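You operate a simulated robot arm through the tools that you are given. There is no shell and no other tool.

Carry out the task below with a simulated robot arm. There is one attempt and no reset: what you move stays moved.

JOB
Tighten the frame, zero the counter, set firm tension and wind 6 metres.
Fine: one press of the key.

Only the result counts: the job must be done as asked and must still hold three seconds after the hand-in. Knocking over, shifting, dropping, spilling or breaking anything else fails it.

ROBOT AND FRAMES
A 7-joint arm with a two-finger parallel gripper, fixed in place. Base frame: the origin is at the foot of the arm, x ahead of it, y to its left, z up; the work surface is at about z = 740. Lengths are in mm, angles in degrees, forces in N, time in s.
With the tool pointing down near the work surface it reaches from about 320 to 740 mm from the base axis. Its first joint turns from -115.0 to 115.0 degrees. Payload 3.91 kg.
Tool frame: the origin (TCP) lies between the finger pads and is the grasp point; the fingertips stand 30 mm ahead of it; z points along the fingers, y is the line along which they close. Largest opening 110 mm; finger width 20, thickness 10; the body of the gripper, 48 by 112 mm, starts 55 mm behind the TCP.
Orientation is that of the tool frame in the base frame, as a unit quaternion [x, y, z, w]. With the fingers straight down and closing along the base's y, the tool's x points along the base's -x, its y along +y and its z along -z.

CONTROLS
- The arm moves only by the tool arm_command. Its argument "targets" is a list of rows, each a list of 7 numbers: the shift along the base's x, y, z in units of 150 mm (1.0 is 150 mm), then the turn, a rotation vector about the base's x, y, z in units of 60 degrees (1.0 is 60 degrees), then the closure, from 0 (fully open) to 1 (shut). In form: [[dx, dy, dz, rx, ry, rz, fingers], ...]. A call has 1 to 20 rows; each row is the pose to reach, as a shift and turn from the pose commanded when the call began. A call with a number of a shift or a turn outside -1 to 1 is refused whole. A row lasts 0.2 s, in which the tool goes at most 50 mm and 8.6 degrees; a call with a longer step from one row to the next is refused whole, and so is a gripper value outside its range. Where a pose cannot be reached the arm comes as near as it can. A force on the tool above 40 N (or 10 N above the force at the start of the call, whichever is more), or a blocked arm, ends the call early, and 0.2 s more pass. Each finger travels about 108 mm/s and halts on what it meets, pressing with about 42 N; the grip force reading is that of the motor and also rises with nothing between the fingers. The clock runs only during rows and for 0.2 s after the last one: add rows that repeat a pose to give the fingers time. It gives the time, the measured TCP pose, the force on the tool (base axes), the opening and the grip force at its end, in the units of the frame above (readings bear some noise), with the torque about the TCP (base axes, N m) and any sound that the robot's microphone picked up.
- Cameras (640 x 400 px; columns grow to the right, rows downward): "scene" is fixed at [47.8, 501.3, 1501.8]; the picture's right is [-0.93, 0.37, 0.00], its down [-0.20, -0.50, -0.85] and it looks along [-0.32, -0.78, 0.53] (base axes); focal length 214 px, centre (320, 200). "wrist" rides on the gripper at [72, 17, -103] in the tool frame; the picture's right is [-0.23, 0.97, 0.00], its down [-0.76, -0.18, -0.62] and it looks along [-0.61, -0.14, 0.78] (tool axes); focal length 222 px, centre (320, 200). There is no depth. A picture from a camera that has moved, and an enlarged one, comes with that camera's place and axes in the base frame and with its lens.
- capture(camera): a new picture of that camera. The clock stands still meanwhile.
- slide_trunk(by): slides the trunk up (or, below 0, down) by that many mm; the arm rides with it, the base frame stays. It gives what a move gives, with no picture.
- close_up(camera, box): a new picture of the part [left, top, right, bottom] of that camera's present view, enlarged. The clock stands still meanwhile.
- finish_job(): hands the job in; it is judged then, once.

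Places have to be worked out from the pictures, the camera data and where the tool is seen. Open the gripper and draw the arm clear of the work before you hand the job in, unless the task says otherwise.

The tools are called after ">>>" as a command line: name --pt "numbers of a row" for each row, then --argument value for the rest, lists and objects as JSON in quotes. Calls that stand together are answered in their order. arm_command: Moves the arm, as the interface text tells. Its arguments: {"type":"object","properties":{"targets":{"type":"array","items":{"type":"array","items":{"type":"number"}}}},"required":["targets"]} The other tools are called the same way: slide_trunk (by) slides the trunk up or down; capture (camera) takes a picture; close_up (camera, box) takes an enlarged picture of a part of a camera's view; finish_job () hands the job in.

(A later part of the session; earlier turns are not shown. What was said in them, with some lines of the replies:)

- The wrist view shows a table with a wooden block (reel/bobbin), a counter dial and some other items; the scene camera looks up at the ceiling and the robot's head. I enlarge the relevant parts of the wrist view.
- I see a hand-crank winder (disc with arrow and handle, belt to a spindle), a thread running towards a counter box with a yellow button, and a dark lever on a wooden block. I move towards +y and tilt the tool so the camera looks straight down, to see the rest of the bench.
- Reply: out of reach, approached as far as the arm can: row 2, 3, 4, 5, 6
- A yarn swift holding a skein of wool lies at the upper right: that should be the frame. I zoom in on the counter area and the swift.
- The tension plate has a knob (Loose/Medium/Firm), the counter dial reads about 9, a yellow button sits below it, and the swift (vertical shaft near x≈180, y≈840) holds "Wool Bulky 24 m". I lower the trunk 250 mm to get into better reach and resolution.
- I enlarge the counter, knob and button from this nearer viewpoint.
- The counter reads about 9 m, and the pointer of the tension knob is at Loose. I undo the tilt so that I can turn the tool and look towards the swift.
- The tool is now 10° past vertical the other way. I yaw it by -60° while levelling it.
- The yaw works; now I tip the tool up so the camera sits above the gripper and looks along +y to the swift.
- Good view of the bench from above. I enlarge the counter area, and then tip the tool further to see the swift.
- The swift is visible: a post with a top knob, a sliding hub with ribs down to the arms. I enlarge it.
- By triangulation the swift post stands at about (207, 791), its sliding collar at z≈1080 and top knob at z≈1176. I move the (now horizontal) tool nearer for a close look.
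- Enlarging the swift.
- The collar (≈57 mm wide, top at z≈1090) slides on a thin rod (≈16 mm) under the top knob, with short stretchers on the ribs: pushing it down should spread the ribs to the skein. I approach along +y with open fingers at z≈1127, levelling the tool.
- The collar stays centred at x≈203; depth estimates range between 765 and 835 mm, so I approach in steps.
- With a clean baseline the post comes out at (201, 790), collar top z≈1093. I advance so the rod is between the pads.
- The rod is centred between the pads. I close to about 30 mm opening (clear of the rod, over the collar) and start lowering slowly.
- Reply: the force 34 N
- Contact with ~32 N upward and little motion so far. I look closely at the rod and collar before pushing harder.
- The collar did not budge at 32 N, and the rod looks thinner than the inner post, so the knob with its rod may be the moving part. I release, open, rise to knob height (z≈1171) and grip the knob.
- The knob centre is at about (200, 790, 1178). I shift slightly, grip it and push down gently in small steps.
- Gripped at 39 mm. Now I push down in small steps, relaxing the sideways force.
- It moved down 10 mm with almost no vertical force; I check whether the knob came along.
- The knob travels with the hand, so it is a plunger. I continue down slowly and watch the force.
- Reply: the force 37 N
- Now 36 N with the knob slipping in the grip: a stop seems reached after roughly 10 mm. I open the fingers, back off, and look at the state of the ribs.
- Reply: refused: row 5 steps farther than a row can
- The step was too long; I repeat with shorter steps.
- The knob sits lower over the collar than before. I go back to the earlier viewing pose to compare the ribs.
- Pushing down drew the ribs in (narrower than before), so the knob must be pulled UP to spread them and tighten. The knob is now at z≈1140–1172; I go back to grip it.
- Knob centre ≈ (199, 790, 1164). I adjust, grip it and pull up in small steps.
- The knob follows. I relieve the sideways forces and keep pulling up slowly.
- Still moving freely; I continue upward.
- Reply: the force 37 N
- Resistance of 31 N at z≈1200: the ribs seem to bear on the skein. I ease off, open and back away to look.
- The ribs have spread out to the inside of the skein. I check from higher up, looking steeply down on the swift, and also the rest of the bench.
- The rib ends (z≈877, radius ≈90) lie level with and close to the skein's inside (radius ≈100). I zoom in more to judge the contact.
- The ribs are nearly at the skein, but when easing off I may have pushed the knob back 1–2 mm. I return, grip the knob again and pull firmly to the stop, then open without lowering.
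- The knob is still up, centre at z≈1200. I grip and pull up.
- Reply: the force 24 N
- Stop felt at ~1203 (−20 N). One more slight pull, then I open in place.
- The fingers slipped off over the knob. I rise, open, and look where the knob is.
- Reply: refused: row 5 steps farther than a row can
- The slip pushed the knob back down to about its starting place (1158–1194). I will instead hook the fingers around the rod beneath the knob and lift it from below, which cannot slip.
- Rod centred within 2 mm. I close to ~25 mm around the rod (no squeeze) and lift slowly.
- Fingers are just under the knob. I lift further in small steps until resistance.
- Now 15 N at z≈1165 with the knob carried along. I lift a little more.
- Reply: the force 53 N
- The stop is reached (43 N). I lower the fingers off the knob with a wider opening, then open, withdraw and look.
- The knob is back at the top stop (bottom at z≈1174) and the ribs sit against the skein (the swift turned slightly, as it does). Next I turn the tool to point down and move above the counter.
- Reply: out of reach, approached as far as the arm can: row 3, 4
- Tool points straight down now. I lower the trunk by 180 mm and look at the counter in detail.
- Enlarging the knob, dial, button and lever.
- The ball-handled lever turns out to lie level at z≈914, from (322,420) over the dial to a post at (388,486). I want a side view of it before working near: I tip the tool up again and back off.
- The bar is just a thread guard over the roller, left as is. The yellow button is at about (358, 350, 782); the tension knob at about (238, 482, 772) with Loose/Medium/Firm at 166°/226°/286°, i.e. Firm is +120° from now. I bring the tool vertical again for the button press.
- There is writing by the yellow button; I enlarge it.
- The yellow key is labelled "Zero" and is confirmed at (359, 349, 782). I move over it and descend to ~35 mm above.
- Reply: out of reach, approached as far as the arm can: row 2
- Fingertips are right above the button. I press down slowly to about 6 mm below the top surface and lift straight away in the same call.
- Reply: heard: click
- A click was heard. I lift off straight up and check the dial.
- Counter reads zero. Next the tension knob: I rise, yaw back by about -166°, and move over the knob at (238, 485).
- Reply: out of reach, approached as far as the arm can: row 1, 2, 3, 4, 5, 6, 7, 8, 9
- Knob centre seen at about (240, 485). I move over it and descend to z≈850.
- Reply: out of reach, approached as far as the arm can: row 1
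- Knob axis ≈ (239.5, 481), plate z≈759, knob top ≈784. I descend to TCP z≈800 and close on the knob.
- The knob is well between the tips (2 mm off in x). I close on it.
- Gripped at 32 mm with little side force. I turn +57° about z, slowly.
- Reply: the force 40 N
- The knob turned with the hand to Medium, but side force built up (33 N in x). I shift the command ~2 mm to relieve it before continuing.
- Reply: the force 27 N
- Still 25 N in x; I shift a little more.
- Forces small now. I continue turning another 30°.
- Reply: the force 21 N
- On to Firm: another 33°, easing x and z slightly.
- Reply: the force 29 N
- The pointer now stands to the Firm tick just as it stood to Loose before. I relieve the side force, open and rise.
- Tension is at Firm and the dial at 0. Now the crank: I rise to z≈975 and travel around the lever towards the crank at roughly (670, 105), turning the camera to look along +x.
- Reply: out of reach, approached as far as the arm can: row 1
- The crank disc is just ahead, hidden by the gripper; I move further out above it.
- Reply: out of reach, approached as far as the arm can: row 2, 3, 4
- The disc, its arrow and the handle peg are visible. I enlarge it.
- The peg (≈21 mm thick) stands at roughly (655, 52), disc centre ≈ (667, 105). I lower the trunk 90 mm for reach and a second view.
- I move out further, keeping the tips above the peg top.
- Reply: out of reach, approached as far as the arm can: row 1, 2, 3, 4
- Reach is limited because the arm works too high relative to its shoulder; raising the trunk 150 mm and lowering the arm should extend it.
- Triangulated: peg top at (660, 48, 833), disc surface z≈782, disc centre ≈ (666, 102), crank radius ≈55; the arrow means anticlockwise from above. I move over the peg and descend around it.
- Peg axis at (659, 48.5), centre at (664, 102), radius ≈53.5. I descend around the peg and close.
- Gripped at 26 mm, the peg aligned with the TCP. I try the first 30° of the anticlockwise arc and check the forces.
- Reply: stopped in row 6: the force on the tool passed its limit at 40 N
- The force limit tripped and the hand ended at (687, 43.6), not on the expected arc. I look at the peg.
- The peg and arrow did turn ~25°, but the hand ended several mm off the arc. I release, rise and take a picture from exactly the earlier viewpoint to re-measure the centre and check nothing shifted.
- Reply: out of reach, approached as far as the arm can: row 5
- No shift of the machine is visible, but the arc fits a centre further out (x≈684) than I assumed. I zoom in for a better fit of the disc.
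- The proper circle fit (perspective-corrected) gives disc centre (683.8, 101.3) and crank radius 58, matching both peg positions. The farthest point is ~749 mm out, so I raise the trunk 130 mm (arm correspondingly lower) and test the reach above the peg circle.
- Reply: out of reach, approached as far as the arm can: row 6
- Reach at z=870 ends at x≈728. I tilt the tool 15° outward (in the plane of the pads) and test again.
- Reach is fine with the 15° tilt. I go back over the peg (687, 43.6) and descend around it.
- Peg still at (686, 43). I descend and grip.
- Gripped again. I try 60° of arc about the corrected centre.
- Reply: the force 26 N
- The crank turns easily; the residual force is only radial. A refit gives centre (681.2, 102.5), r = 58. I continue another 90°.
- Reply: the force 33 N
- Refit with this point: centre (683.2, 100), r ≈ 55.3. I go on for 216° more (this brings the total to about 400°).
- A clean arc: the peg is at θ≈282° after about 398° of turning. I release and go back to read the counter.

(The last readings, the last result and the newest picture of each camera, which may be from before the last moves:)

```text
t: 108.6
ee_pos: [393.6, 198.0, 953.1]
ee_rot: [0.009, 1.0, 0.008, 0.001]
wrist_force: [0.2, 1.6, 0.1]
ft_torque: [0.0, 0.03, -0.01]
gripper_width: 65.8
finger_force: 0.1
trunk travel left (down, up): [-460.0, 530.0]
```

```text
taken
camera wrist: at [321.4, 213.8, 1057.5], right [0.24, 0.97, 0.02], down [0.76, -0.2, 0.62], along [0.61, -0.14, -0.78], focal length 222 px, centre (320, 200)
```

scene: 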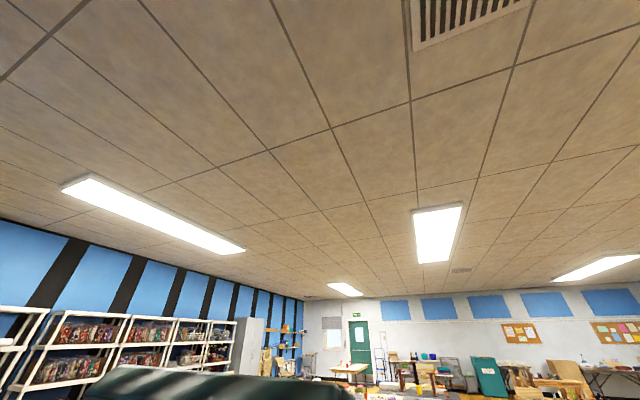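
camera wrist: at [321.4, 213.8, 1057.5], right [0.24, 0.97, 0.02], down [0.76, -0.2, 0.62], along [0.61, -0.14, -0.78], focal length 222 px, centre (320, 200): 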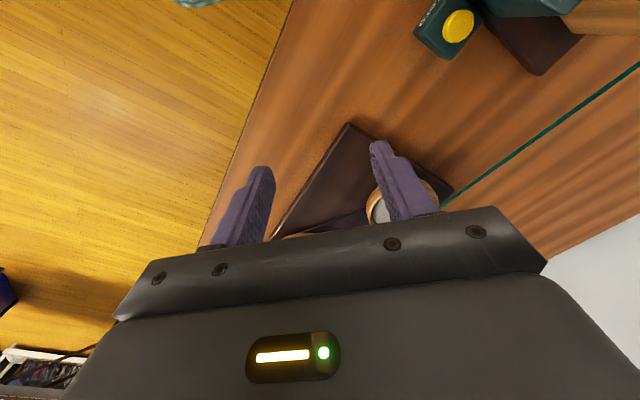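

The dial is just out of frame; I move back a bit and tilt the camera inward.

>>> arm_command --pt "-0.1 0.15 0.05 0 0.12 0 0.4" --pt "-0.2 0.3 0.1 0 0.24 0 0.4" --pt "-0.3 0.45 0.1 0 0.3 0 0.4"

>>> capture --camera "wrist"

```text
t: 109.4
ee_pos: [347.9, 265.4, 968.5]
ee_rot: [0.01, 0.988, 0.006, -0.156]
wrist_force: [0.2, -0.1, -0.2]
ft_torque: [-0.03, 0.01, 0.02]
gripper_width: 66.2
finger_force: 0.0
trunk travel left (down, up): [-460.0, 530.0]
```

```text
taken
camera wrist: at [311.7, 280.5, 1089.8], right [0.24, 0.97, -0.06], down [0.91, -0.2, 0.36], along [0.33, -0.14, -0.93], focal length 222 px, centre (320, 200)
```

wrist: 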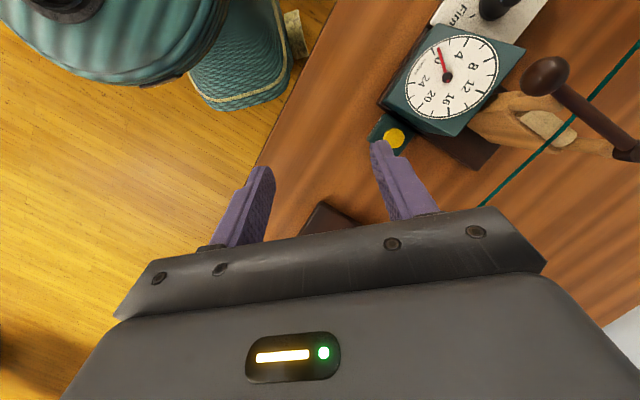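

>>> close_up --camera "wrist" --box '[390, 20, 510, 125]'

>>> close_up --camera "wrist" --box '[415, 25, 475, 85]'

```text
3.81 times, centred on (450, 72) of wrist
camera zoom: at [311.7, 280.5, 1089.8], right [0.24, 0.97, -0.06], down [0.91, -0.2, 0.36], along [0.33, -0.14, -0.93], focal length 846 px, centre (-175, 686)
```

zoom: 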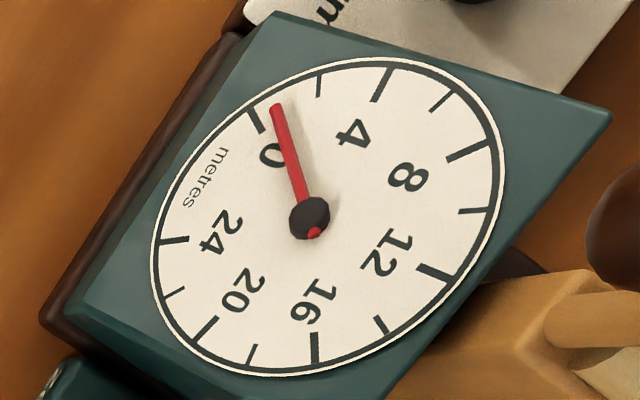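

```text
6.67 times, centred on (445, 55) of wrist
camera zoom: at [311.7, 280.5, 1089.8], right [0.24, 0.97, -0.06], down [0.91, -0.2, 0.36], along [0.33, -0.14, -0.93], focal length 1481 px, centre (-513, 1167)
```

zoom: 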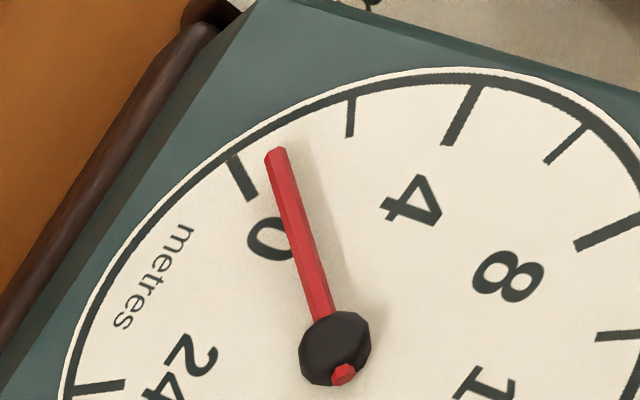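

The dial reads about 0.9 m after ≈1.1 turns, so roughly 0.8 m per turn. I go back to the peg to do more turns.

>>> arm_command --pt "0.1 -0.15 0 0 -0.12 0 0.4" --pt "0.2 -0.3 0 0 -0.24 0 0.4" --pt "0.3 -0.45 -0.1 0 -0.3 0 0.4"

>>> arm_command --pt "0.25 -0.15 0 0 0 0 0.4" --pt "0.5 -0.3 0 0 0 0 0.4" --pt "0.75 -0.45 0 0 0 0 0.4" --pt "1 -0.6 -0.1 0 -0.05 0 0.4"

>>> arm_command --pt "0.25 -0.1 -0.1 0 -0.1 0 0.4" --pt "0.5 -0.2 -0.2 0 -0.2 0 0.4" --pt "0.75 -0.3 -0.3 0 -0.2 0 0.4" --pt "1 -0.4 -0.4 0 -0.2 0 0.4"

>>> capture --camera "wrist"

```text
t: 110.2
ee_pos: [394.1, 196.9, 954.3]
ee_rot: [0.008, 1.0, 0.008, 0.002]
wrist_force: [0.1, -0.1, -0.4]
ft_torque: [0.03, 0.0, -0.02]
gripper_width: 65.8
finger_force: 0.1
trunk travel left (down, up): [-460.0, 530.0]
```

```text
t: 111.2
ee_pos: [545.5, 105.3, 937.1]
ee_rot: [0.008, 1.0, 0.007, 0.027]
wrist_force: [-0.3, -0.7, 0.3]
ft_torque: [-0.02, -0.03, 0.02]
gripper_width: 65.9
finger_force: 0.0
trunk travel left (down, up): [-460.0, 530.0]
```

```text
t: 112.2
ee_pos: [691.7, 46.1, 876.3]
ee_rot: [0.009, 0.991, 0.009, 0.132]
wrist_force: [-0.3, 0.1, 0.0]
ft_torque: [-0.04, -0.04, 0.01]
gripper_width: 65.9
finger_force: 0.0
trunk travel left (down, up): [-460.0, 530.0]
```

```text
taken
camera wrist: at [595.4, 61.5, 958.1], right [0.23, 0.97, 0.08], down [0.57, -0.2, 0.8], along [0.79, -0.14, -0.6], focal length 222 px, centre (320, 200)
```

wrist: 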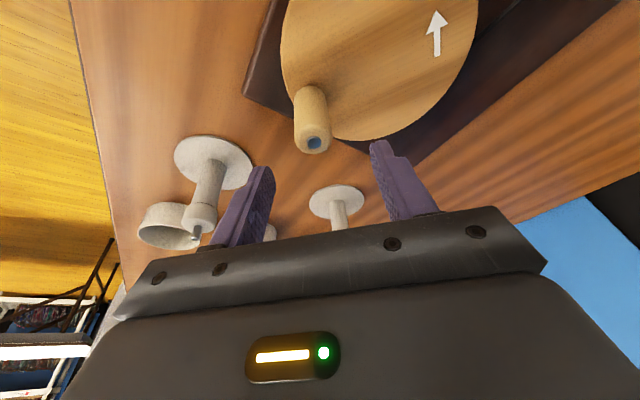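

The peg is where I left it (694, 45). I descend and grip.

>>> arm_command --pt "0.01 -0.003 -0.13 0 0 0 0.45" --pt "0.01 -0.003 -0.26 0 0 0 0.45" --pt "0.01 -0.003 -0.389 0 0 0 0.45" --pt "0.01 -0.003 -0.389 0 0 0 0.6" --pt "0.01 -0.003 -0.389 0 0 0 0.72" --pt "0.01 -0.003 -0.389 0 0 0 0.82" --pt "0.01 -0.003 -0.389 0 0 0 0.82"

```text
t: 113.8
ee_pos: [695.6, 45.2, 818.9]
ee_rot: [0.007, 0.991, 0.008, 0.131]
wrist_force: [0.7, -6.9, -2.7]
ft_torque: [-1.97, -0.32, 0.05]
gripper_width: 25.4
finger_force: 45.0
trunk travel left (down, up): [-460.0, 530.0]
```

Gripped at θ≈283°. I make one full anticlockwise turn (20 rows of 18°).

>>> arm_command --pt "0.1061 0.0433 0 0 0 0 0.82" --pt "0.1947 0.1171 0 0 0 0 0.82" --pt "0.2562 0.2148 0 0 0 0 0.82" --pt "0.2845 0.3266 0 0 0 0 0.82" --pt "0.2768 0.4417 0 0 0 0 0.82" --pt "0.234 0.5488 0 0 0 0 0.82" --pt "0.1602 0.6374 0 0 0 0 0.82" --pt "0.0625 0.6989 0 0 0 0 0.82" --pt "-0.0493 0.7272 0 0 0 0 0.82" --pt "-0.1644 0.7195 0 0 0 0 0.82" --pt "-0.2715 0.6767 0 0 0 0 0.82" --pt "-0.3601 0.6029 0 0 0 0 0.82" --pt "-0.4216 0.5052 0 0 0 0 0.82" --pt "-0.4499 0.3934 0 0 0 0 0.82" --pt "-0.4422 0.2783 0 0 0 0 0.82" --pt "-0.3994 0.1712 0 0 0 0 0.82" --pt "-0.3256 0.0826 0 0 0 0 0.82" --pt "-0.2279 0.0211 0 0 0 0 0.82" --pt "-0.1161 -0.0072 0 0 0 0 0.82" --pt "0 0 0 0 0 0 0.82"

```text
t: 118.0
ee_pos: [696.3, 45.1, 818.3]
ee_rot: [0.007, 0.991, 0.009, 0.131]
wrist_force: [0.7, -5.7, -10.6]
ft_torque: [-2.04, 0.45, 0.05]
gripper_width: 25.4
finger_force: 45.1
trunk travel left (down, up): [-460.0, 530.0]
```

A clean turn. I repeat for further turns.

>>> arm_command --pt "0.1061 0.0433 0 0 0 0 0.82" --pt "0.1947 0.1171 0 0 0 0 0.82" --pt "0.2562 0.2148 0 0 0 0 0.82" --pt "0.2845 0.3266 0 0 0 0 0.82" --pt "0.2768 0.4417 0 0 0 0 0.82" --pt "0.234 0.5488 0 0 0 0 0.82" --pt "0.1602 0.6374 0 0 0 0 0.82" --pt "0.0625 0.6989 0 0 0 0 0.82" --pt "-0.0493 0.7272 0 0 0 0 0.82" --pt "-0.1644 0.7195 0 0 0 0 0.82" --pt "-0.2715 0.6767 0 0 0 0 0.82" --pt "-0.3601 0.6029 0 0 0 0 0.82" --pt "-0.4216 0.5052 0 0 0 0 0.82" --pt "-0.4499 0.3934 0 0 0 0 0.82" --pt "-0.4422 0.2783 0 0 0 0 0.82" --pt "-0.3994 0.1712 0 0 0 0 0.82" --pt "-0.3256 0.0826 0 0 0 0 0.82" --pt "-0.2279 0.0211 0 0 0 0 0.82" --pt "-0.1161 -0.0072 0 0 0 0 0.82" --pt "0 0 0 0 0 0 0.82"

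>>> capture --camera "wrist"

```text
t: 122.2
ee_pos: [696.9, 45.0, 819.2]
ee_rot: [0.008, 0.991, 0.008, 0.131]
wrist_force: [1.1, -5.3, -3.1]
ft_torque: [-1.95, 0.34, 0.03]
gripper_width: 25.3
finger_force: 45.0
trunk travel left (down, up): [-460.0, 530.0]
```

```text
taken
camera wrist: at [599.8, 61.4, 900.4], right [0.23, 0.97, 0.08], down [0.57, -0.2, 0.8], along [0.79, -0.14, -0.6], focal length 222 px, centre (320, 200)
```

wrist: 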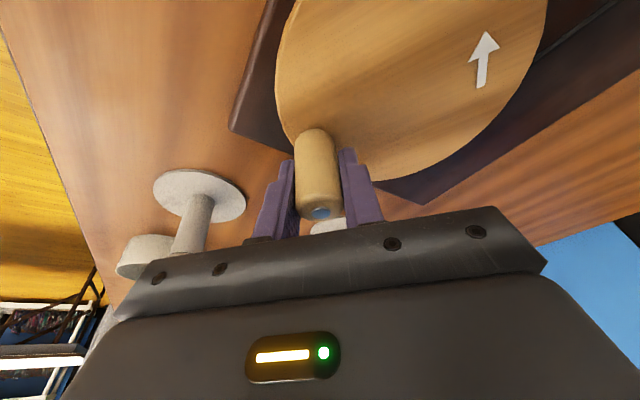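

Steady. Two more turns, then I check the counter (expected about 4–5 m).

>>> arm_command --pt "0.1061 0.0433 0 0 0 0 0.82" --pt "0.1947 0.1171 0 0 0 0 0.82" --pt "0.2562 0.2148 0 0 0 0 0.82" --pt "0.2845 0.3266 0 0 0 0 0.82" --pt "0.2768 0.4417 0 0 0 0 0.82" --pt "0.234 0.5488 0 0 0 0 0.82" --pt "0.1602 0.6374 0 0 0 0 0.82" --pt "0.0625 0.6989 0 0 0 0 0.82" --pt "-0.0493 0.7272 0 0 0 0 0.82" --pt "-0.1644 0.7195 0 0 0 0 0.82" --pt "-0.2715 0.6767 0 0 0 0 0.82" --pt "-0.3601 0.6029 0 0 0 0 0.82" --pt "-0.4216 0.5052 0 0 0 0 0.82" --pt "-0.4499 0.3934 0 0 0 0 0.82" --pt "-0.4422 0.2783 0 0 0 0 0.82" --pt "-0.3994 0.1712 0 0 0 0 0.82" --pt "-0.3256 0.0826 0 0 0 0 0.82" --pt "-0.2279 0.0211 0 0 0 0 0.82" --pt "-0.1161 -0.0072 0 0 0 0 0.82" --pt "0 0 0 0 0 0 0.82"

>>> arm_command --pt "0.1061 0.0433 0 0 0 0 0.82" --pt "0.1947 0.1171 0 0 0 0 0.82" --pt "0.2562 0.2148 0 0 0 0 0.82" --pt "0.2845 0.3266 0 0 0 0 0.82" --pt "0.2768 0.4417 0 0 0 0 0.82" --pt "0.234 0.5488 0 0 0 0 0.82" --pt "0.1602 0.6374 0 0 0 0 0.82" --pt "0.0625 0.6989 0 0 0 0 0.82" --pt "-0.0493 0.7272 0 0 0 0 0.82" --pt "-0.1644 0.7195 0 0 0 0 0.82" --pt "-0.2715 0.6767 0 0 0 0 0.82" --pt "-0.3601 0.6029 0 0 0 0 0.82" --pt "-0.4216 0.5052 0 0 0 0 0.82" --pt "-0.4499 0.3934 0 0 0 0 0.82" --pt "-0.4422 0.2783 0 0 0 0 0.82" --pt "-0.3994 0.1712 0 0 0 0 0.82" --pt "-0.3256 0.0826 0 0 0 0 0.82" --pt "-0.2279 0.0211 0 0 0 0 0.82" --pt "-0.1161 -0.0072 0 0 0 0 0.82" --pt "0 0 0 0 0 0 0.82"

```text
t: 126.4
ee_pos: [697.0, 47.0, 820.1]
ee_rot: [0.009, 0.991, 0.007, 0.132]
wrist_force: [1.5, -7.0, -7.1]
ft_torque: [-2.1, 0.29, 0.06]
gripper_width: 25.3
finger_force: 44.7
trunk travel left (down, up): [-460.0, 530.0]
```

```text
t: 130.6
ee_pos: [694.6, 45.4, 819.8]
ee_rot: [0.007, 0.991, 0.009, 0.131]
wrist_force: [1.0, 1.2, 2.8]
ft_torque: [-2.12, 0.6, -0.01]
gripper_width: 25.3
finger_force: 45.1
trunk travel left (down, up): [-460.0, 530.0]
```

I release and go to read the counter.

>>> arm_command --pt "0 0 0 0 0 0 0.6" --pt "0 0 0 0 0 0 0.4" --pt "0 0 0 0 0 0 0.4" --pt "0 0 0.2 0 0 0 0.4" --pt "0 0 0.4 0 0 0 0.4" --pt "-0.3 0.1 0.5 0 0 0 0.4" --pt "-0.6 0.2 0.6 0 0 0 0.4" --pt "-0.85 0.3 0.7 0 0.1 0 0.4" --pt "-1 0.4 0.8 0 0.2 0 0.4"

>>> arm_command --pt "-0.25 0.15 0.05 0 0.05 0 0.4" --pt "-0.5 0.3 0.1 0 0.05 0 0.4" --pt "-0.75 0.45 0.1 0 0.05 0 0.4" --pt "-1 0.6 0.1 0 0.05 0 0.4"

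>>> arm_command --pt "-0.1 0.15 0.05 0 0.12 0 0.4" --pt "-0.2 0.3 0.1 0 0.24 0 0.4" --pt "-0.3 0.45 0.1 0 0.3 0 0.4"

>>> capture --camera "wrist"

>>> close_up --camera "wrist" --box '[390, 20, 510, 125]'

```text
t: 132.6
ee_pos: [546.0, 105.0, 938.5]
ee_rot: [0.008, 1.0, 0.008, 0.027]
wrist_force: [0.3, -0.2, -0.2]
ft_torque: [0.02, -0.02, 0.02]
gripper_width: 65.9
finger_force: 0.1
trunk travel left (down, up): [-460.0, 530.0]
```

```text
t: 133.6
ee_pos: [392.8, 195.8, 954.2]
ee_rot: [0.009, 1.0, 0.007, 0.001]
wrist_force: [0.2, 0.1, -0.3]
ft_torque: [-0.01, 0.0, 0.01]
gripper_width: 66.1
finger_force: 0.1
trunk travel left (down, up): [-460.0, 530.0]
```

```text
t: 134.4
ee_pos: [350.7, 265.3, 968.9]
ee_rot: [0.01, 0.988, 0.006, -0.156]
wrist_force: [0.0, 0.3, -0.6]
ft_torque: [0.02, 0.02, -0.01]
gripper_width: 65.9
finger_force: 0.0
trunk travel left (down, up): [-460.0, 530.0]
```

```text
taken
camera wrist: at [314.2, 280.2, 1089.9], right [0.24, 0.97, -0.06], down [0.91, -0.2, 0.36], along [0.33, -0.14, -0.93], focal length 222 px, centre (320, 200)
```

wrist: 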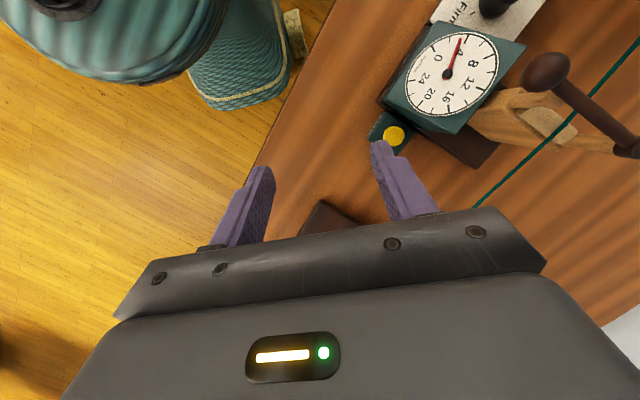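

```text
3.81 times, centred on (450, 72) of wrist
camera zoom: at [314.2, 280.2, 1089.9], right [0.24, 0.97, -0.06], down [0.91, -0.2, 0.36], along [0.33, -0.14, -0.93], focal length 846 px, centre (-175, 686)
```

zoom: 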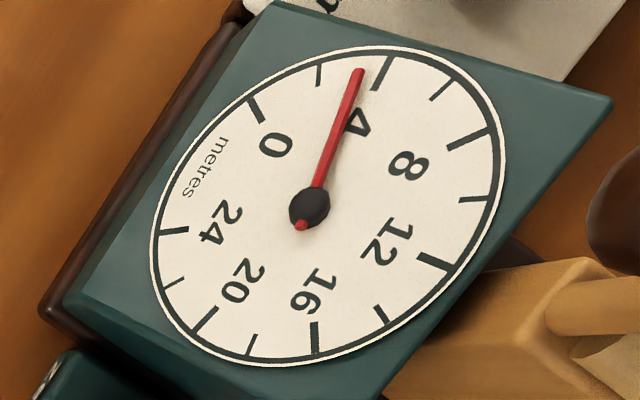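

The dial reads about 3.7 m after 5.1 turns (≈0.72 m per turn). About 3.2 turns remain; I go back and make three.

>>> arm_command --pt "0.1 -0.15 0 0 -0.12 0 0.4" --pt "0.2 -0.3 0 0 -0.24 0 0.4" --pt "0.3 -0.45 -0.1 0 -0.3 0 0.4"

>>> arm_command --pt "0.25 -0.15 0 0 0 0 0.4" --pt "0.5 -0.3 0 0 0 0 0.4" --pt "0.75 -0.45 0 0 0 0 0.4" --pt "1 -0.6 -0.1 0 -0.05 0 0.4"

>>> arm_command --pt "0.25 -0.1 -0.1 0 -0.1 0 0.4" --pt "0.5 -0.2 -0.2 0 -0.2 0 0.4" --pt "0.75 -0.3 -0.3 0 -0.2 0 0.4" --pt "1 -0.4 -0.4 0 -0.2 0 0.4"

>>> capture --camera "wrist"

```text
t: 135.2
ee_pos: [395.9, 196.1, 954.7]
ee_rot: [0.008, 1.0, 0.007, 0.002]
wrist_force: [0.8, 0.3, -0.1]
ft_torque: [-0.03, -0.02, 0.0]
gripper_width: 66.1
finger_force: 0.1
trunk travel left (down, up): [-460.0, 530.0]
```

```text
t: 136.2
ee_pos: [547.2, 106.7, 940.0]
ee_rot: [0.009, 1.0, 0.008, 0.027]
wrist_force: [0.0, 0.7, -0.4]
ft_torque: [0.01, -0.03, -0.02]
gripper_width: 66.2
finger_force: 0.1
trunk travel left (down, up): [-460.0, 530.0]
```

```text
t: 137.2
ee_pos: [697.6, 44.5, 879.4]
ee_rot: [0.007, 0.991, 0.009, 0.131]
wrist_force: [-0.3, 1.0, 0.3]
ft_torque: [-0.03, 0.01, 0.0]
gripper_width: 66.1
finger_force: 0.1
trunk travel left (down, up): [-460.0, 530.0]
```

```text
taken
camera wrist: at [600.8, 61.2, 960.4], right [0.23, 0.97, 0.08], down [0.57, -0.2, 0.8], along [0.79, -0.14, -0.6], focal length 222 px, centre (320, 200)
```

wrist: 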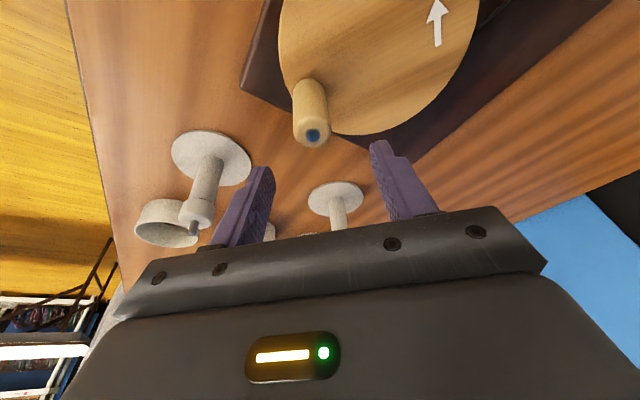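

Peg unchanged at (695, 45). I descend, grip and turn.

>>> arm_command --pt "0 0 -0.13 0 0 0 0.45" --pt "0 0 -0.26 0 0 0 0.45" --pt "0 0 -0.405 0 0 0 0.45" --pt "0 0 -0.405 0 0 0 0.6" --pt "0 0 -0.405 0 0 0 0.72" --pt "0 0 -0.405 0 0 0 0.82" --pt "0 0 -0.405 0 0 0 0.82"

>>> arm_command --pt "0.1061 0.0433 0 0 0 0 0.82" --pt "0.1947 0.1171 0 0 0 0 0.82" --pt "0.2562 0.2148 0 0 0 0 0.82" --pt "0.2845 0.3266 0 0 0 0 0.82" --pt "0.2768 0.4417 0 0 0 0 0.82" --pt "0.234 0.5488 0 0 0 0 0.82" --pt "0.1602 0.6374 0 0 0 0 0.82" --pt "0.0625 0.6989 0 0 0 0 0.82" --pt "-0.0493 0.7272 0 0 0 0 0.82" --pt "-0.1644 0.7195 0 0 0 0 0.82" --pt "-0.2715 0.6767 0 0 0 0 0.82" --pt "-0.3601 0.6029 0 0 0 0 0.82" --pt "-0.4216 0.5052 0 0 0 0 0.82" --pt "-0.4499 0.3934 0 0 0 0 0.82" --pt "-0.4422 0.2783 0 0 0 0 0.82" --pt "-0.3994 0.1712 0 0 0 0 0.82" --pt "-0.3256 0.0826 0 0 0 0 0.82" --pt "-0.2279 0.0211 0 0 0 0 0.82" --pt "-0.1161 -0.0072 0 0 0 0 0.82" --pt "0 0 0 0 0 0 0.82"

```text
t: 138.8
ee_pos: [697.6, 44.3, 818.0]
ee_rot: [0.007, 0.991, 0.008, 0.131]
wrist_force: [0.1, -2.3, -2.9]
ft_torque: [-1.82, -0.44, 0.0]
gripper_width: 25.5
finger_force: 44.5
trunk travel left (down, up): [-460.0, 530.0]
```

```text
t: 143.0
ee_pos: [696.5, 45.5, 818.2]
ee_rot: [0.007, 0.991, 0.008, 0.132]
wrist_force: [0.1, -2.8, -6.8]
ft_torque: [-2.0, 0.83, 0.0]
gripper_width: 25.3
finger_force: 44.9
trunk travel left (down, up): [-460.0, 530.0]
```

One turn done cleanly; two more.

>>> arm_command --pt "0.1061 0.0433 0 0 0 0 0.82" --pt "0.1947 0.1171 0 0 0 0 0.82" --pt "0.2562 0.2148 0 0 0 0 0.82" --pt "0.2845 0.3266 0 0 0 0 0.82" --pt "0.2768 0.4417 0 0 0 0 0.82" --pt "0.234 0.5488 0 0 0 0 0.82" --pt "0.1602 0.6374 0 0 0 0 0.82" --pt "0.0625 0.6989 0 0 0 0 0.82" --pt "-0.0493 0.7272 0 0 0 0 0.82" --pt "-0.1644 0.7195 0 0 0 0 0.82" --pt "-0.2715 0.6767 0 0 0 0 0.82" --pt "-0.3601 0.6029 0 0 0 0 0.82" --pt "-0.4216 0.5052 0 0 0 0 0.82" --pt "-0.4499 0.3934 0 0 0 0 0.82" --pt "-0.4422 0.2783 0 0 0 0 0.82" --pt "-0.3994 0.1712 0 0 0 0 0.82" --pt "-0.3256 0.0826 0 0 0 0 0.82" --pt "-0.2279 0.0211 0 0 0 0 0.82" --pt "-0.1161 -0.0072 0 0 0 0 0.82" --pt "0 0 0 0 0 0 0.82"

>>> arm_command --pt "0.1061 0.0433 0 0 0 0 0.82" --pt "0.1947 0.1171 0 0 0 0 0.82" --pt "0.2562 0.2148 0 0 0 0 0.82" --pt "0.2845 0.3266 0 0 0 0 0.82" --pt "0.2768 0.4417 0 0 0 0 0.82" --pt "0.234 0.5488 0 0 0 0 0.82" --pt "0.1602 0.6374 0 0 0 0 0.82" --pt "0.0625 0.6989 0 0 0 0 0.82" --pt "-0.0493 0.7272 0 0 0 0 0.82" --pt "-0.1644 0.7195 0 0 0 0 0.82" --pt "-0.2715 0.6767 0 0 0 0 0.82" --pt "-0.3601 0.6029 0 0 0 0 0.82" --pt "-0.4216 0.5052 0 0 0 0 0.82" --pt "-0.4499 0.3934 0 0 0 0 0.82" --pt "-0.4422 0.2783 0 0 0 0 0.82" --pt "-0.3994 0.1712 0 0 0 0 0.82" --pt "-0.3256 0.0826 0 0 0 0 0.82" --pt "-0.2279 0.0211 0 0 0 0 0.82" --pt "-0.1161 -0.0072 0 0 0 0 0.82" --pt "0 0 0 0 0 0 0.82"

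```text
t: 147.2
ee_pos: [696.0, 46.3, 818.4]
ee_rot: [0.008, 0.991, 0.008, 0.132]
wrist_force: [0.9, -6.5, -4.7]
ft_torque: [-2.06, 0.95, 0.04]
gripper_width: 25.6
finger_force: 45.0
trunk travel left (down, up): [-460.0, 530.0]
```

```text
t: 151.4
ee_pos: [696.6, 45.6, 818.3]
ee_rot: [0.009, 0.991, 0.008, 0.131]
wrist_force: [0.5, -5.2, -1.8]
ft_torque: [-2.09, 0.68, 0.01]
gripper_width: 25.6
finger_force: 44.6
trunk travel left (down, up): [-460.0, 530.0]
```

I release and read the counter again.

>>> arm_command --pt "0 0 0 0 0 0 0.6" --pt "0 0 0 0 0 0 0.4" --pt "0 0 0 0 0 0 0.4" --pt "0 0 0.2 0 0 0 0.4" --pt "0 0 0.4 0 0 0 0.4" --pt "-0.3 0.1 0.5 0 0 0 0.4" --pt "-0.6 0.2 0.6 0 0 0 0.4" --pt "-0.85 0.3 0.7 0 0.1 0 0.4" --pt "-1 0.4 0.8 0 0.2 0 0.4"

>>> arm_command --pt "-0.25 0.15 0.05 0 0.05 0 0.4" --pt "-0.5 0.3 0.1 0 0.05 0 0.4" --pt "-0.75 0.45 0.1 0 0.05 0 0.4" --pt "-1 0.6 0.1 0 0.05 0 0.4"

>>> arm_command --pt "-0.1 0.15 0.05 0 0.12 0 0.4" --pt "-0.2 0.3 0.1 0 0.24 0 0.4" --pt "-0.3 0.45 0.1 0 0.3 0 0.4"

>>> capture --camera "wrist"

>>> close_up --camera "wrist" --box '[390, 20, 510, 125]'

```text
t: 153.4
ee_pos: [546.2, 106.2, 937.0]
ee_rot: [0.008, 1.0, 0.008, 0.027]
wrist_force: [0.2, 0.4, 0.4]
ft_torque: [-0.01, 0.02, 0.0]
gripper_width: 66.2
finger_force: 0.0
trunk travel left (down, up): [-460.0, 530.0]
```

```text
t: 154.4
ee_pos: [394.8, 194.9, 952.8]
ee_rot: [0.009, 1.0, 0.008, 0.001]
wrist_force: [-0.1, 0.0, -0.3]
ft_torque: [0.03, 0.03, 0.0]
gripper_width: 66.1
finger_force: 0.1
trunk travel left (down, up): [-460.0, 530.0]
```

```text
t: 155.2
ee_pos: [351.9, 262.7, 967.7]
ee_rot: [0.01, 0.988, 0.006, -0.155]
wrist_force: [-0.3, -0.2, 0.1]
ft_torque: [-0.01, -0.02, -0.02]
gripper_width: 65.9
finger_force: 0.1
trunk travel left (down, up): [-460.0, 530.0]
```

```text
taken
camera wrist: at [313.8, 279.3, 1088.3], right [0.24, 0.97, -0.06], down [0.91, -0.2, 0.36], along [0.33, -0.14, -0.93], focal length 222 px, centre (320, 200)
```

wrist: 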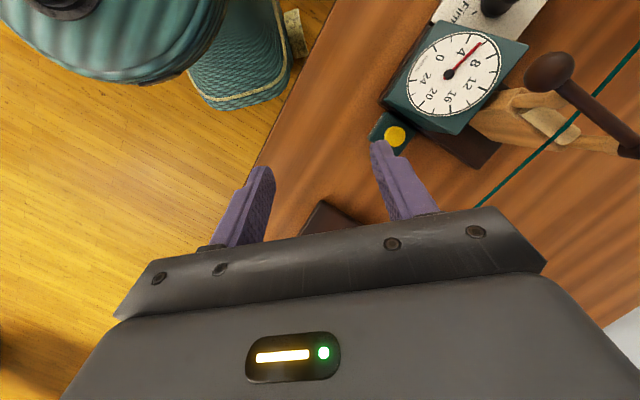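

```text
3.81 times, centred on (450, 72) of wrist
camera zoom: at [313.8, 279.3, 1088.3], right [0.24, 0.97, -0.06], down [0.91, -0.2, 0.36], along [0.33, -0.14, -0.93], focal length 846 px, centre (-175, 686)
```

zoom: 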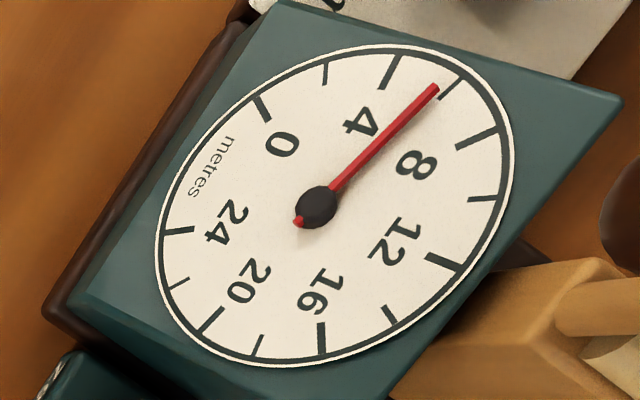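

The needle is very near 6. For a precise reading I move so that the dial is near the image centre.

>>> arm_command --pt "-0.2 0.2 0 0 -0.12 0 0.4" --pt "-0.45 0.4 0 0 -0.24 0 0.4" --pt "-0.7 0.6 0 0 -0.3 0 0.4" --pt "-0.9 0.8 0 0 -0.3 0 0.4" --pt "-1 0.9 0 0 -0.3 0 0.4"

>>> capture --camera "wrist"

```text
t: 156.4
ee_pos: [201.2, 398.4, 968.5]
ee_rot: [0.009, 1.0, 0.008, 0.002]
wrist_force: [-0.3, 0.1, -0.3]
ft_torque: [0.02, -0.01, -0.01]
gripper_width: 65.9
finger_force: 0.0
trunk travel left (down, up): [-460.0, 530.0]
```

```text
taken
camera wrist: at [128.2, 414.8, 1071.8], right [0.24, 0.97, 0.02], down [0.76, -0.2, 0.62], along [0.61, -0.14, -0.78], focal length 222 px, centre (320, 200)
```

wrist: 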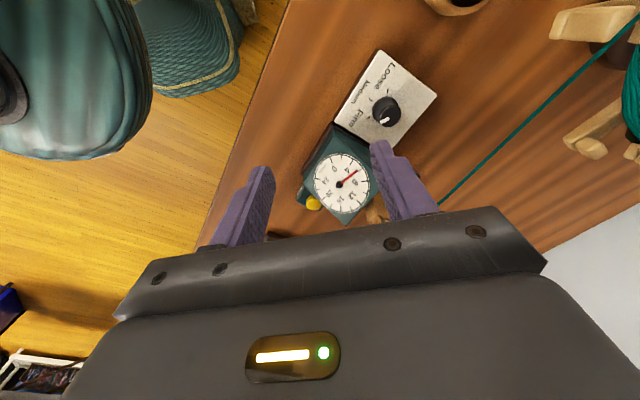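

>>> close_up --camera "wrist" --box '[305, 145, 377, 217]'

>>> close_up --camera "wrist" --box '[325, 45, 445, 145]'

```text
5.56 times, centred on (341, 181) of wrist
camera zoom: at [128.2, 414.8, 1071.8], right [0.24, 0.97, 0.02], down [0.76, -0.2, 0.62], along [0.61, -0.14, -0.78], focal length 1234 px, centre (203, 306)
```

zoom: 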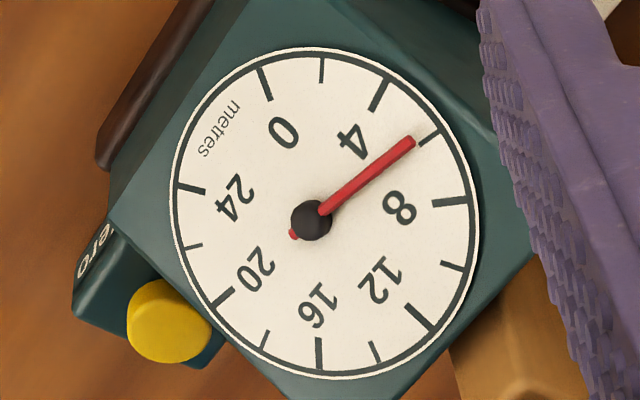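

```text
4.00 times, centred on (385, 95) of wrist
camera zoom: at [128.2, 414.8, 1071.8], right [0.24, 0.97, 0.02], down [0.76, -0.2, 0.62], along [0.61, -0.14, -0.78], focal length 888 px, centre (60, 620)
```

zoom: 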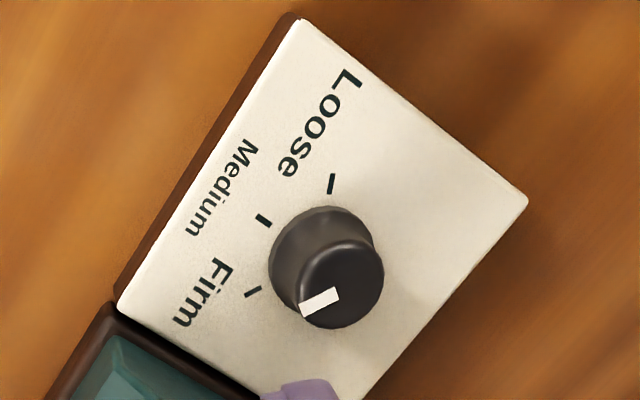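

Reading here: the needle is about 1.5–2° short of the 6 tick, i.e. ≈5.88 m, consistent with 0.725 m per turn. About 60° of crank remain. I return to the peg.

>>> arm_command --pt "0.2 -0.2 0 0 0 0 0.4" --pt "0.4 -0.4 0 0 0 0 0.4" --pt "0.65 -0.6 0 0 0 0 0.4" --pt "0.9 -0.8 0 0 0 0 0.4" --pt "1 -0.9 0 0 0 0 0.4"

>>> arm_command --pt "0.1 -0.15 0 0 0 0 0.4" --pt "0.2 -0.3 0 0 0 0 0.4" --pt "0.3 -0.45 -0.1 0 0 0 0.4"

>>> arm_command --pt "0.25 -0.15 0 0 0 0 0.4" --pt "0.5 -0.3 0 0 0 0 0.4" --pt "0.75 -0.45 0 0 0 0 0.4" --pt "1 -0.6 -0.1 0 -0.05 0 0.4"

>>> arm_command --pt "0.25 -0.1 -0.1 0 -0.1 0 0.4" --pt "0.5 -0.2 -0.2 0 -0.2 0 0.4" --pt "0.75 -0.3 -0.3 0 -0.2 0 0.4" --pt "1 -0.4 -0.4 0 -0.2 0 0.4"

>>> capture --camera "wrist"

```text
t: 157.6
ee_pos: [350.2, 260.7, 968.8]
ee_rot: [0.009, 1.0, 0.008, 0.001]
wrist_force: [0.5, -0.3, -0.3]
ft_torque: [-0.02, 0.0, -0.02]
gripper_width: 65.9
finger_force: 0.0
trunk travel left (down, up): [-460.0, 530.0]
```

```text
t: 158.4
ee_pos: [394.8, 196.6, 953.0]
ee_rot: [0.008, 1.0, 0.008, 0.001]
wrist_force: [0.6, 0.3, 1.1]
ft_torque: [0.0, -0.01, 0.04]
gripper_width: 65.9
finger_force: 0.1
trunk travel left (down, up): [-460.0, 530.0]
```

```text
t: 159.4
ee_pos: [546.8, 106.6, 939.8]
ee_rot: [0.008, 1.0, 0.008, 0.029]
wrist_force: [-0.5, -0.1, 0.5]
ft_torque: [0.03, 0.02, 0.01]
gripper_width: 65.8
finger_force: 0.0
trunk travel left (down, up): [-460.0, 530.0]
```

```text
t: 160.4
ee_pos: [697.7, 43.4, 875.6]
ee_rot: [0.006, 0.991, 0.01, 0.132]
wrist_force: [-0.4, 0.0, -0.1]
ft_torque: [0.03, 0.01, -0.03]
gripper_width: 66.2
finger_force: 0.1
trunk travel left (down, up): [-460.0, 530.0]
```

```text
taken
camera wrist: at [601.3, 60.1, 956.8], right [0.23, 0.97, 0.08], down [0.57, -0.2, 0.8], along [0.79, -0.14, -0.6], focal length 222 px, centre (320, 200)
```

wrist: 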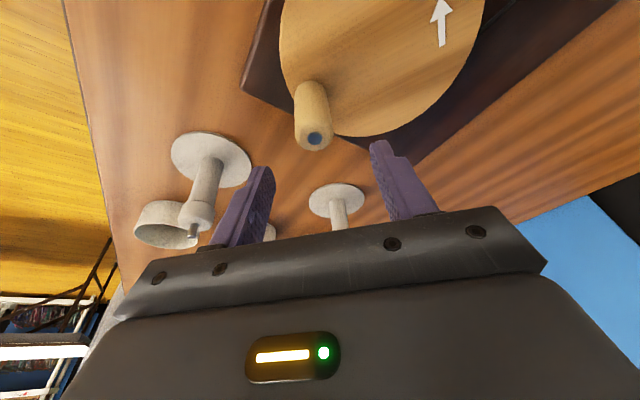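

Peg in place. I descend, grip and turn the last ~60°.

>>> arm_command --pt "0 0.007 -0.13 0 0 0 0.45" --pt "0 0.007 -0.26 0 0 0 0.45" --pt "0 0.007 -0.385 0 0 0 0.45" --pt "0 0.007 -0.385 0 0 0 0.6" --pt "0 0.007 -0.385 0 0 0 0.72" --pt "0 0.007 -0.385 0 0 0 0.82" --pt "0 0.007 -0.385 0 0 0 0.82"

>>> arm_command --pt "0.0602 0.0201 0 0 0 0 0.82" --pt "0.117 0.0501 0 0 0 0 0.82" --pt "0.1678 0.0895 0 0 0 0 0.82" --pt "0.211 0.1371 0 0 0 0 0.82" --pt "0.2452 0.1915 0 0 0 0 0.82" --pt "0.2695 0.251 0 0 0 0 0.82"

```text
t: 162.0
ee_pos: [696.5, 45.2, 818.7]
ee_rot: [0.007, 0.991, 0.008, 0.132]
wrist_force: [0.8, -6.0, -2.7]
ft_torque: [-2.31, -0.37, 0.01]
gripper_width: 25.7
finger_force: 45.5
trunk travel left (down, up): [-460.0, 530.0]
```

```text
t: 163.4
ee_pos: [736.8, 86.2, 818.5]
ee_rot: [0.007, 0.991, 0.01, 0.13]
wrist_force: [-2.2, 1.2, -16.5]
ft_torque: [-2.19, -1.12, -0.01]
gripper_width: 25.6
finger_force: 45.2
trunk travel left (down, up): [-460.0, 530.0]
```

Turned about 62°. I release and go back to read the counter from the same precise viewpoint.

>>> arm_command --pt "0 0 0 0 0 0 0.6" --pt "0 0 0 0 0 0 0.4" --pt "0 0 0 0 0 0 0.4" --pt "0 0 0.2 0 0 0 0.4" --pt "0 0 0.4 0 0 0 0.4" --pt "-0.3 0 0.5 0 0 0 0.4" --pt "-0.6 0.05 0.6 0 0 0 0.4" --pt "-0.85 0.1 0.7 0 0.1 0 0.4" --pt "-1 0.1 0.8 0 0.2 0 0.4"

>>> arm_command --pt "-0.25 0.1 0.05 0 0.05 0 0.4" --pt "-0.5 0.25 0.1 0 0.05 0 0.4" --pt "-0.75 0.4 0.1 0 0.05 0 0.4" --pt "-1 0.55 0.1 0 0.05 0 0.4"

>>> arm_command --pt "-0.25 0.15 0.05 0 0 0 0.4" --pt "-0.5 0.3 0.1 0 0 0 0.4" --pt "-0.75 0.45 0.1 0 0 0 0.4" --pt "-1 0.6 0.1 0 0 0 0.4"

>>> arm_command --pt "-0.22 0.2 0 0 0 0 0.4" --pt "-0.44 0.4 0 0 0 0 0.4" --pt "-0.66 0.6 0 0 0 0 0.4" --pt "-0.8 0.78 0 0 0 0 0.4"

>>> capture --camera "wrist"

```text
t: 165.4
ee_pos: [584.9, 99.7, 942.5]
ee_rot: [0.009, 1.0, 0.008, 0.027]
wrist_force: [0.6, 0.0, 0.2]
ft_torque: [0.04, 0.01, 0.02]
gripper_width: 66.0
finger_force: 0.0
trunk travel left (down, up): [-460.0, 530.0]
```

```text
t: 166.4
ee_pos: [437.3, 184.4, 957.5]
ee_rot: [0.009, 1.0, 0.007, 0.002]
wrist_force: [-0.2, 0.8, 0.1]
ft_torque: [-0.04, -0.01, 0.01]
gripper_width: 66.0
finger_force: 0.1
trunk travel left (down, up): [-460.0, 530.0]
```

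```text
t: 167.4
ee_pos: [285.1, 271.8, 972.9]
ee_rot: [0.009, 1.0, 0.008, 0.002]
wrist_force: [-0.3, 0.1, 0.9]
ft_torque: [-0.01, 0.03, 0.0]
gripper_width: 65.8
finger_force: 0.0
trunk travel left (down, up): [-460.0, 530.0]
```

```text
t: 168.4
ee_pos: [164.6, 389.6, 972.7]
ee_rot: [0.009, 1.0, 0.007, 0.001]
wrist_force: [0.1, 0.0, -0.4]
ft_torque: [0.0, 0.01, -0.01]
gripper_width: 66.3
finger_force: 0.0
trunk travel left (down, up): [-460.0, 530.0]
```

```text
taken
camera wrist: at [92.7, 405.9, 1076.6], right [0.24, 0.97, 0.02], down [0.76, -0.2, 0.62], along [0.61, -0.14, -0.78], focal length 222 px, centre (320, 200)
```

wrist: 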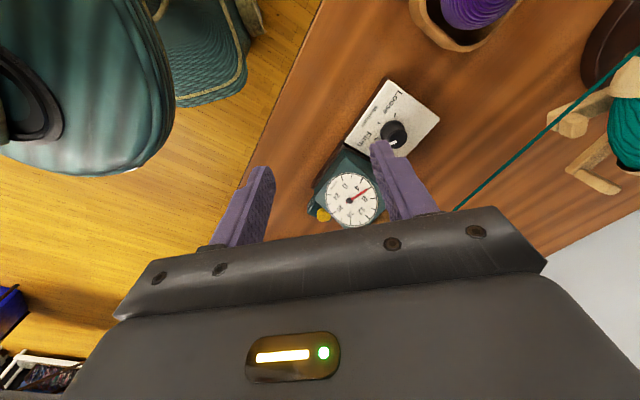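

>>> close_up --camera "wrist" --box '[315, 163, 391, 239]'

```text
5.26 times, centred on (353, 201) of wrist
camera zoom: at [92.7, 405.9, 1076.6], right [0.24, 0.97, 0.02], down [0.76, -0.2, 0.62], along [0.61, -0.14, -0.78], focal length 1169 px, centre (146, 195)
```

zoom: 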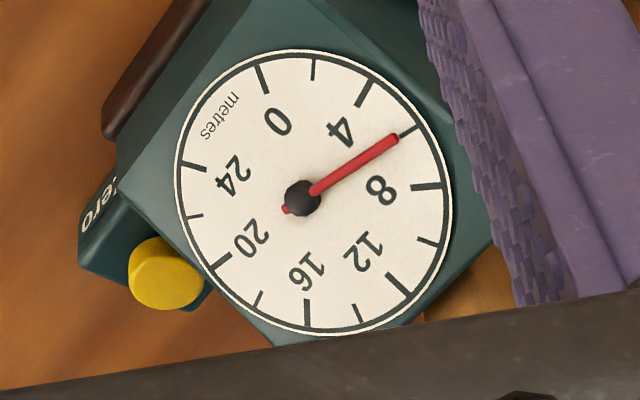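

Zooming further on the needle tip to judge the reading.

>>> close_up --camera "wrist" --box '[346, 178, 376, 208]'

```text
13.33 times, centred on (361, 193) of wrist
camera zoom: at [92.7, 405.9, 1076.6], right [0.24, 0.97, 0.02], down [0.76, -0.2, 0.62], along [0.61, -0.14, -0.78], focal length 2962 px, centre (-227, 293)
```

zoom: 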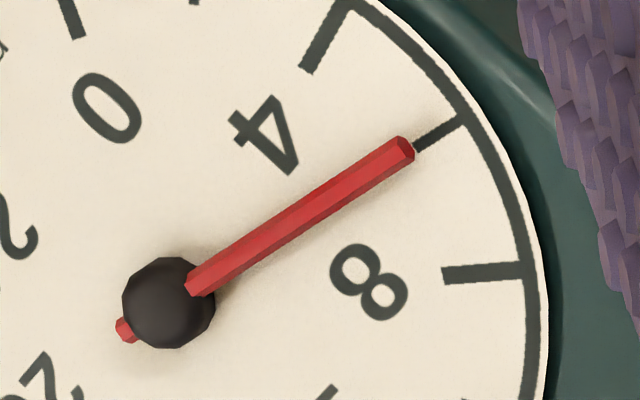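

The needle is at ≈6.05 m: done. I open the gripper fully, raise the trunk to park clear, and check that the swift is still tight.

>>> arm_command --pt "0 -0.2 0 0 0 0 0.2" --pt "0 -0.4 0 0 0 0 0"

>>> slide_trunk --by 300

>>> capture --camera "wrist"

```text
t: 169.0
ee_pos: [165.8, 330.1, 971.3]
ee_rot: [0.009, 1.0, 0.008, 0.002]
wrist_force: [0.4, 0.0, 0.0]
ft_torque: [-0.03, -0.02, 0.03]
gripper_width: 110.1
finger_force: 0.0
trunk travel left (down, up): [-460.0, 530.0]
```

```text
t: 172.0
ee_pos: [166.1, 329.8, 1271.3]
ee_rot: [0.009, 1.0, 0.008, 0.001]
wrist_force: [0.8, 0.6, -0.6]
ft_torque: [-0.02, 0.01, 0.03]
gripper_width: 109.9
finger_force: 0.0
trunk travel left (down, up): [-760.0, 230.0]
```

```text
taken
camera wrist: at [93.9, 346.0, 1374.2], right [0.24, 0.97, 0.02], down [0.76, -0.2, 0.62], along [0.61, -0.14, -0.78], focal length 222 px, centre (320, 200)
```

wrist: 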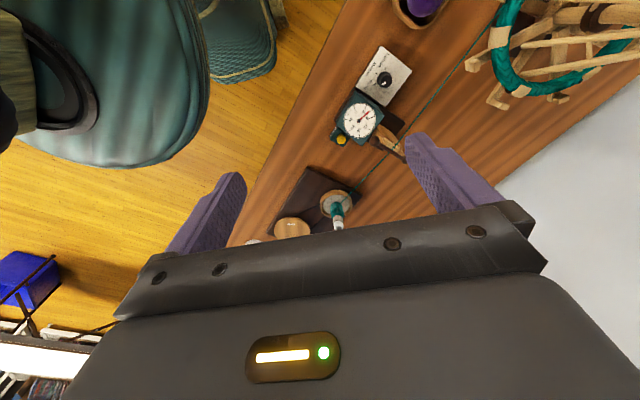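

The bobbin now carries green yarn. I zoom on the swift and the bobbin.

>>> close_up --camera "wrist" --box '[460, 0, 640, 115]'

>>> close_up --camera "wrist" --box '[260, 150, 420, 250]'

>>> close_up --camera "wrist" --box '[325, 40, 425, 160]'

```text
3.48 times, centred on (550, 58) of wrist
camera zoom: at [93.9, 346.0, 1374.2], right [0.24, 0.97, 0.02], down [0.76, -0.2, 0.62], along [0.61, -0.14, -0.78], focal length 773 px, centre (-480, 696)
```

zoom: 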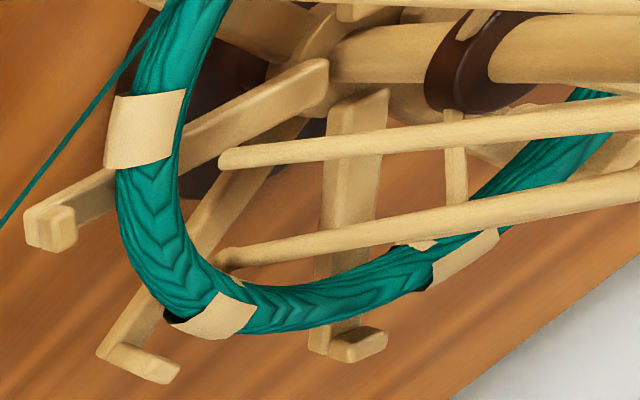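

```text
4.00 times, centred on (340, 200) of wrist
camera zoom: at [93.9, 346.0, 1374.2], right [0.24, 0.97, 0.02], down [0.76, -0.2, 0.62], along [0.61, -0.14, -0.78], focal length 888 px, centre (240, 200)
```

zoom: 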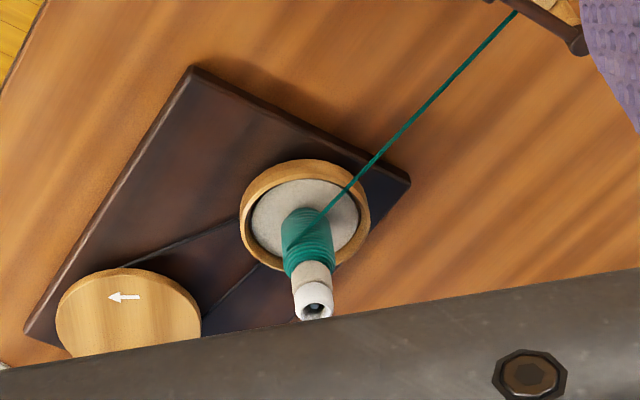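

```text
3.33 times, centred on (375, 100) of wrist
camera zoom: at [93.9, 346.0, 1374.2], right [0.24, 0.97, 0.02], down [0.76, -0.2, 0.62], along [0.61, -0.14, -0.78], focal length 740 px, centre (137, 533)
```

zoom: 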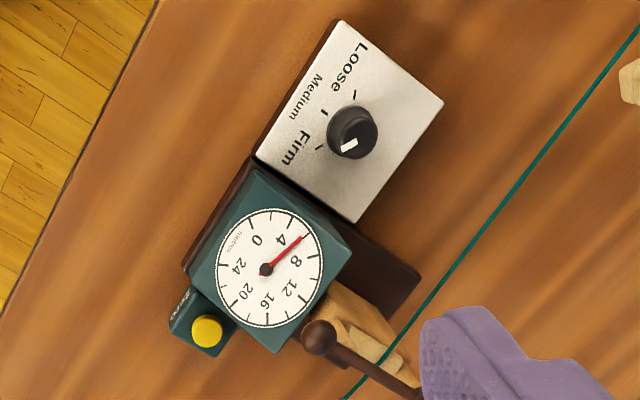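

The ribs still stand spread against the skein, the knob is at Firm, the counter at about 6 m, the yarn is wound and the thread is still over the roller. The gripper is open and clear, so I hand the job in.

>>> finish_job

```text
The job is handed in.
```

The job is handed in: the frame is tightened, the counter was zeroed with one press, tension is on Firm, and about 6.05 m is wound. I haven't seen the judged result.

- **Frame:** I pulled the top knob of the yarn frame up to its stop, so the ribs press out against the skein. It took three tries. I first pushed the knob down, which drew the ribs in, and one pull slipped off and let the knob drop back. In the last pictures before hand-in the ribs were still spread. The frame turned a little on its base while I worked on it.
- **Counter:** I pressed the yellow "Zero" key once, heard a click, and the dial went from about 9 to 0.
- **Tension:** I turned the knob 120° from Loose, and its pointer lines up with the Firm mark.
- **Winding:** I turned the crank about 8.3 times in the direction of the arrow. I judge the dial at 6.05 m, give or take about 0.1 m. The bobbin carries green yarn and the thread still runs over the roller.

On the first pull of the crank my arc was off and the force limit stopped the arm. I compared pictures and saw no shift in the winder. The gripper is open and the arm is parked clear above the bench.
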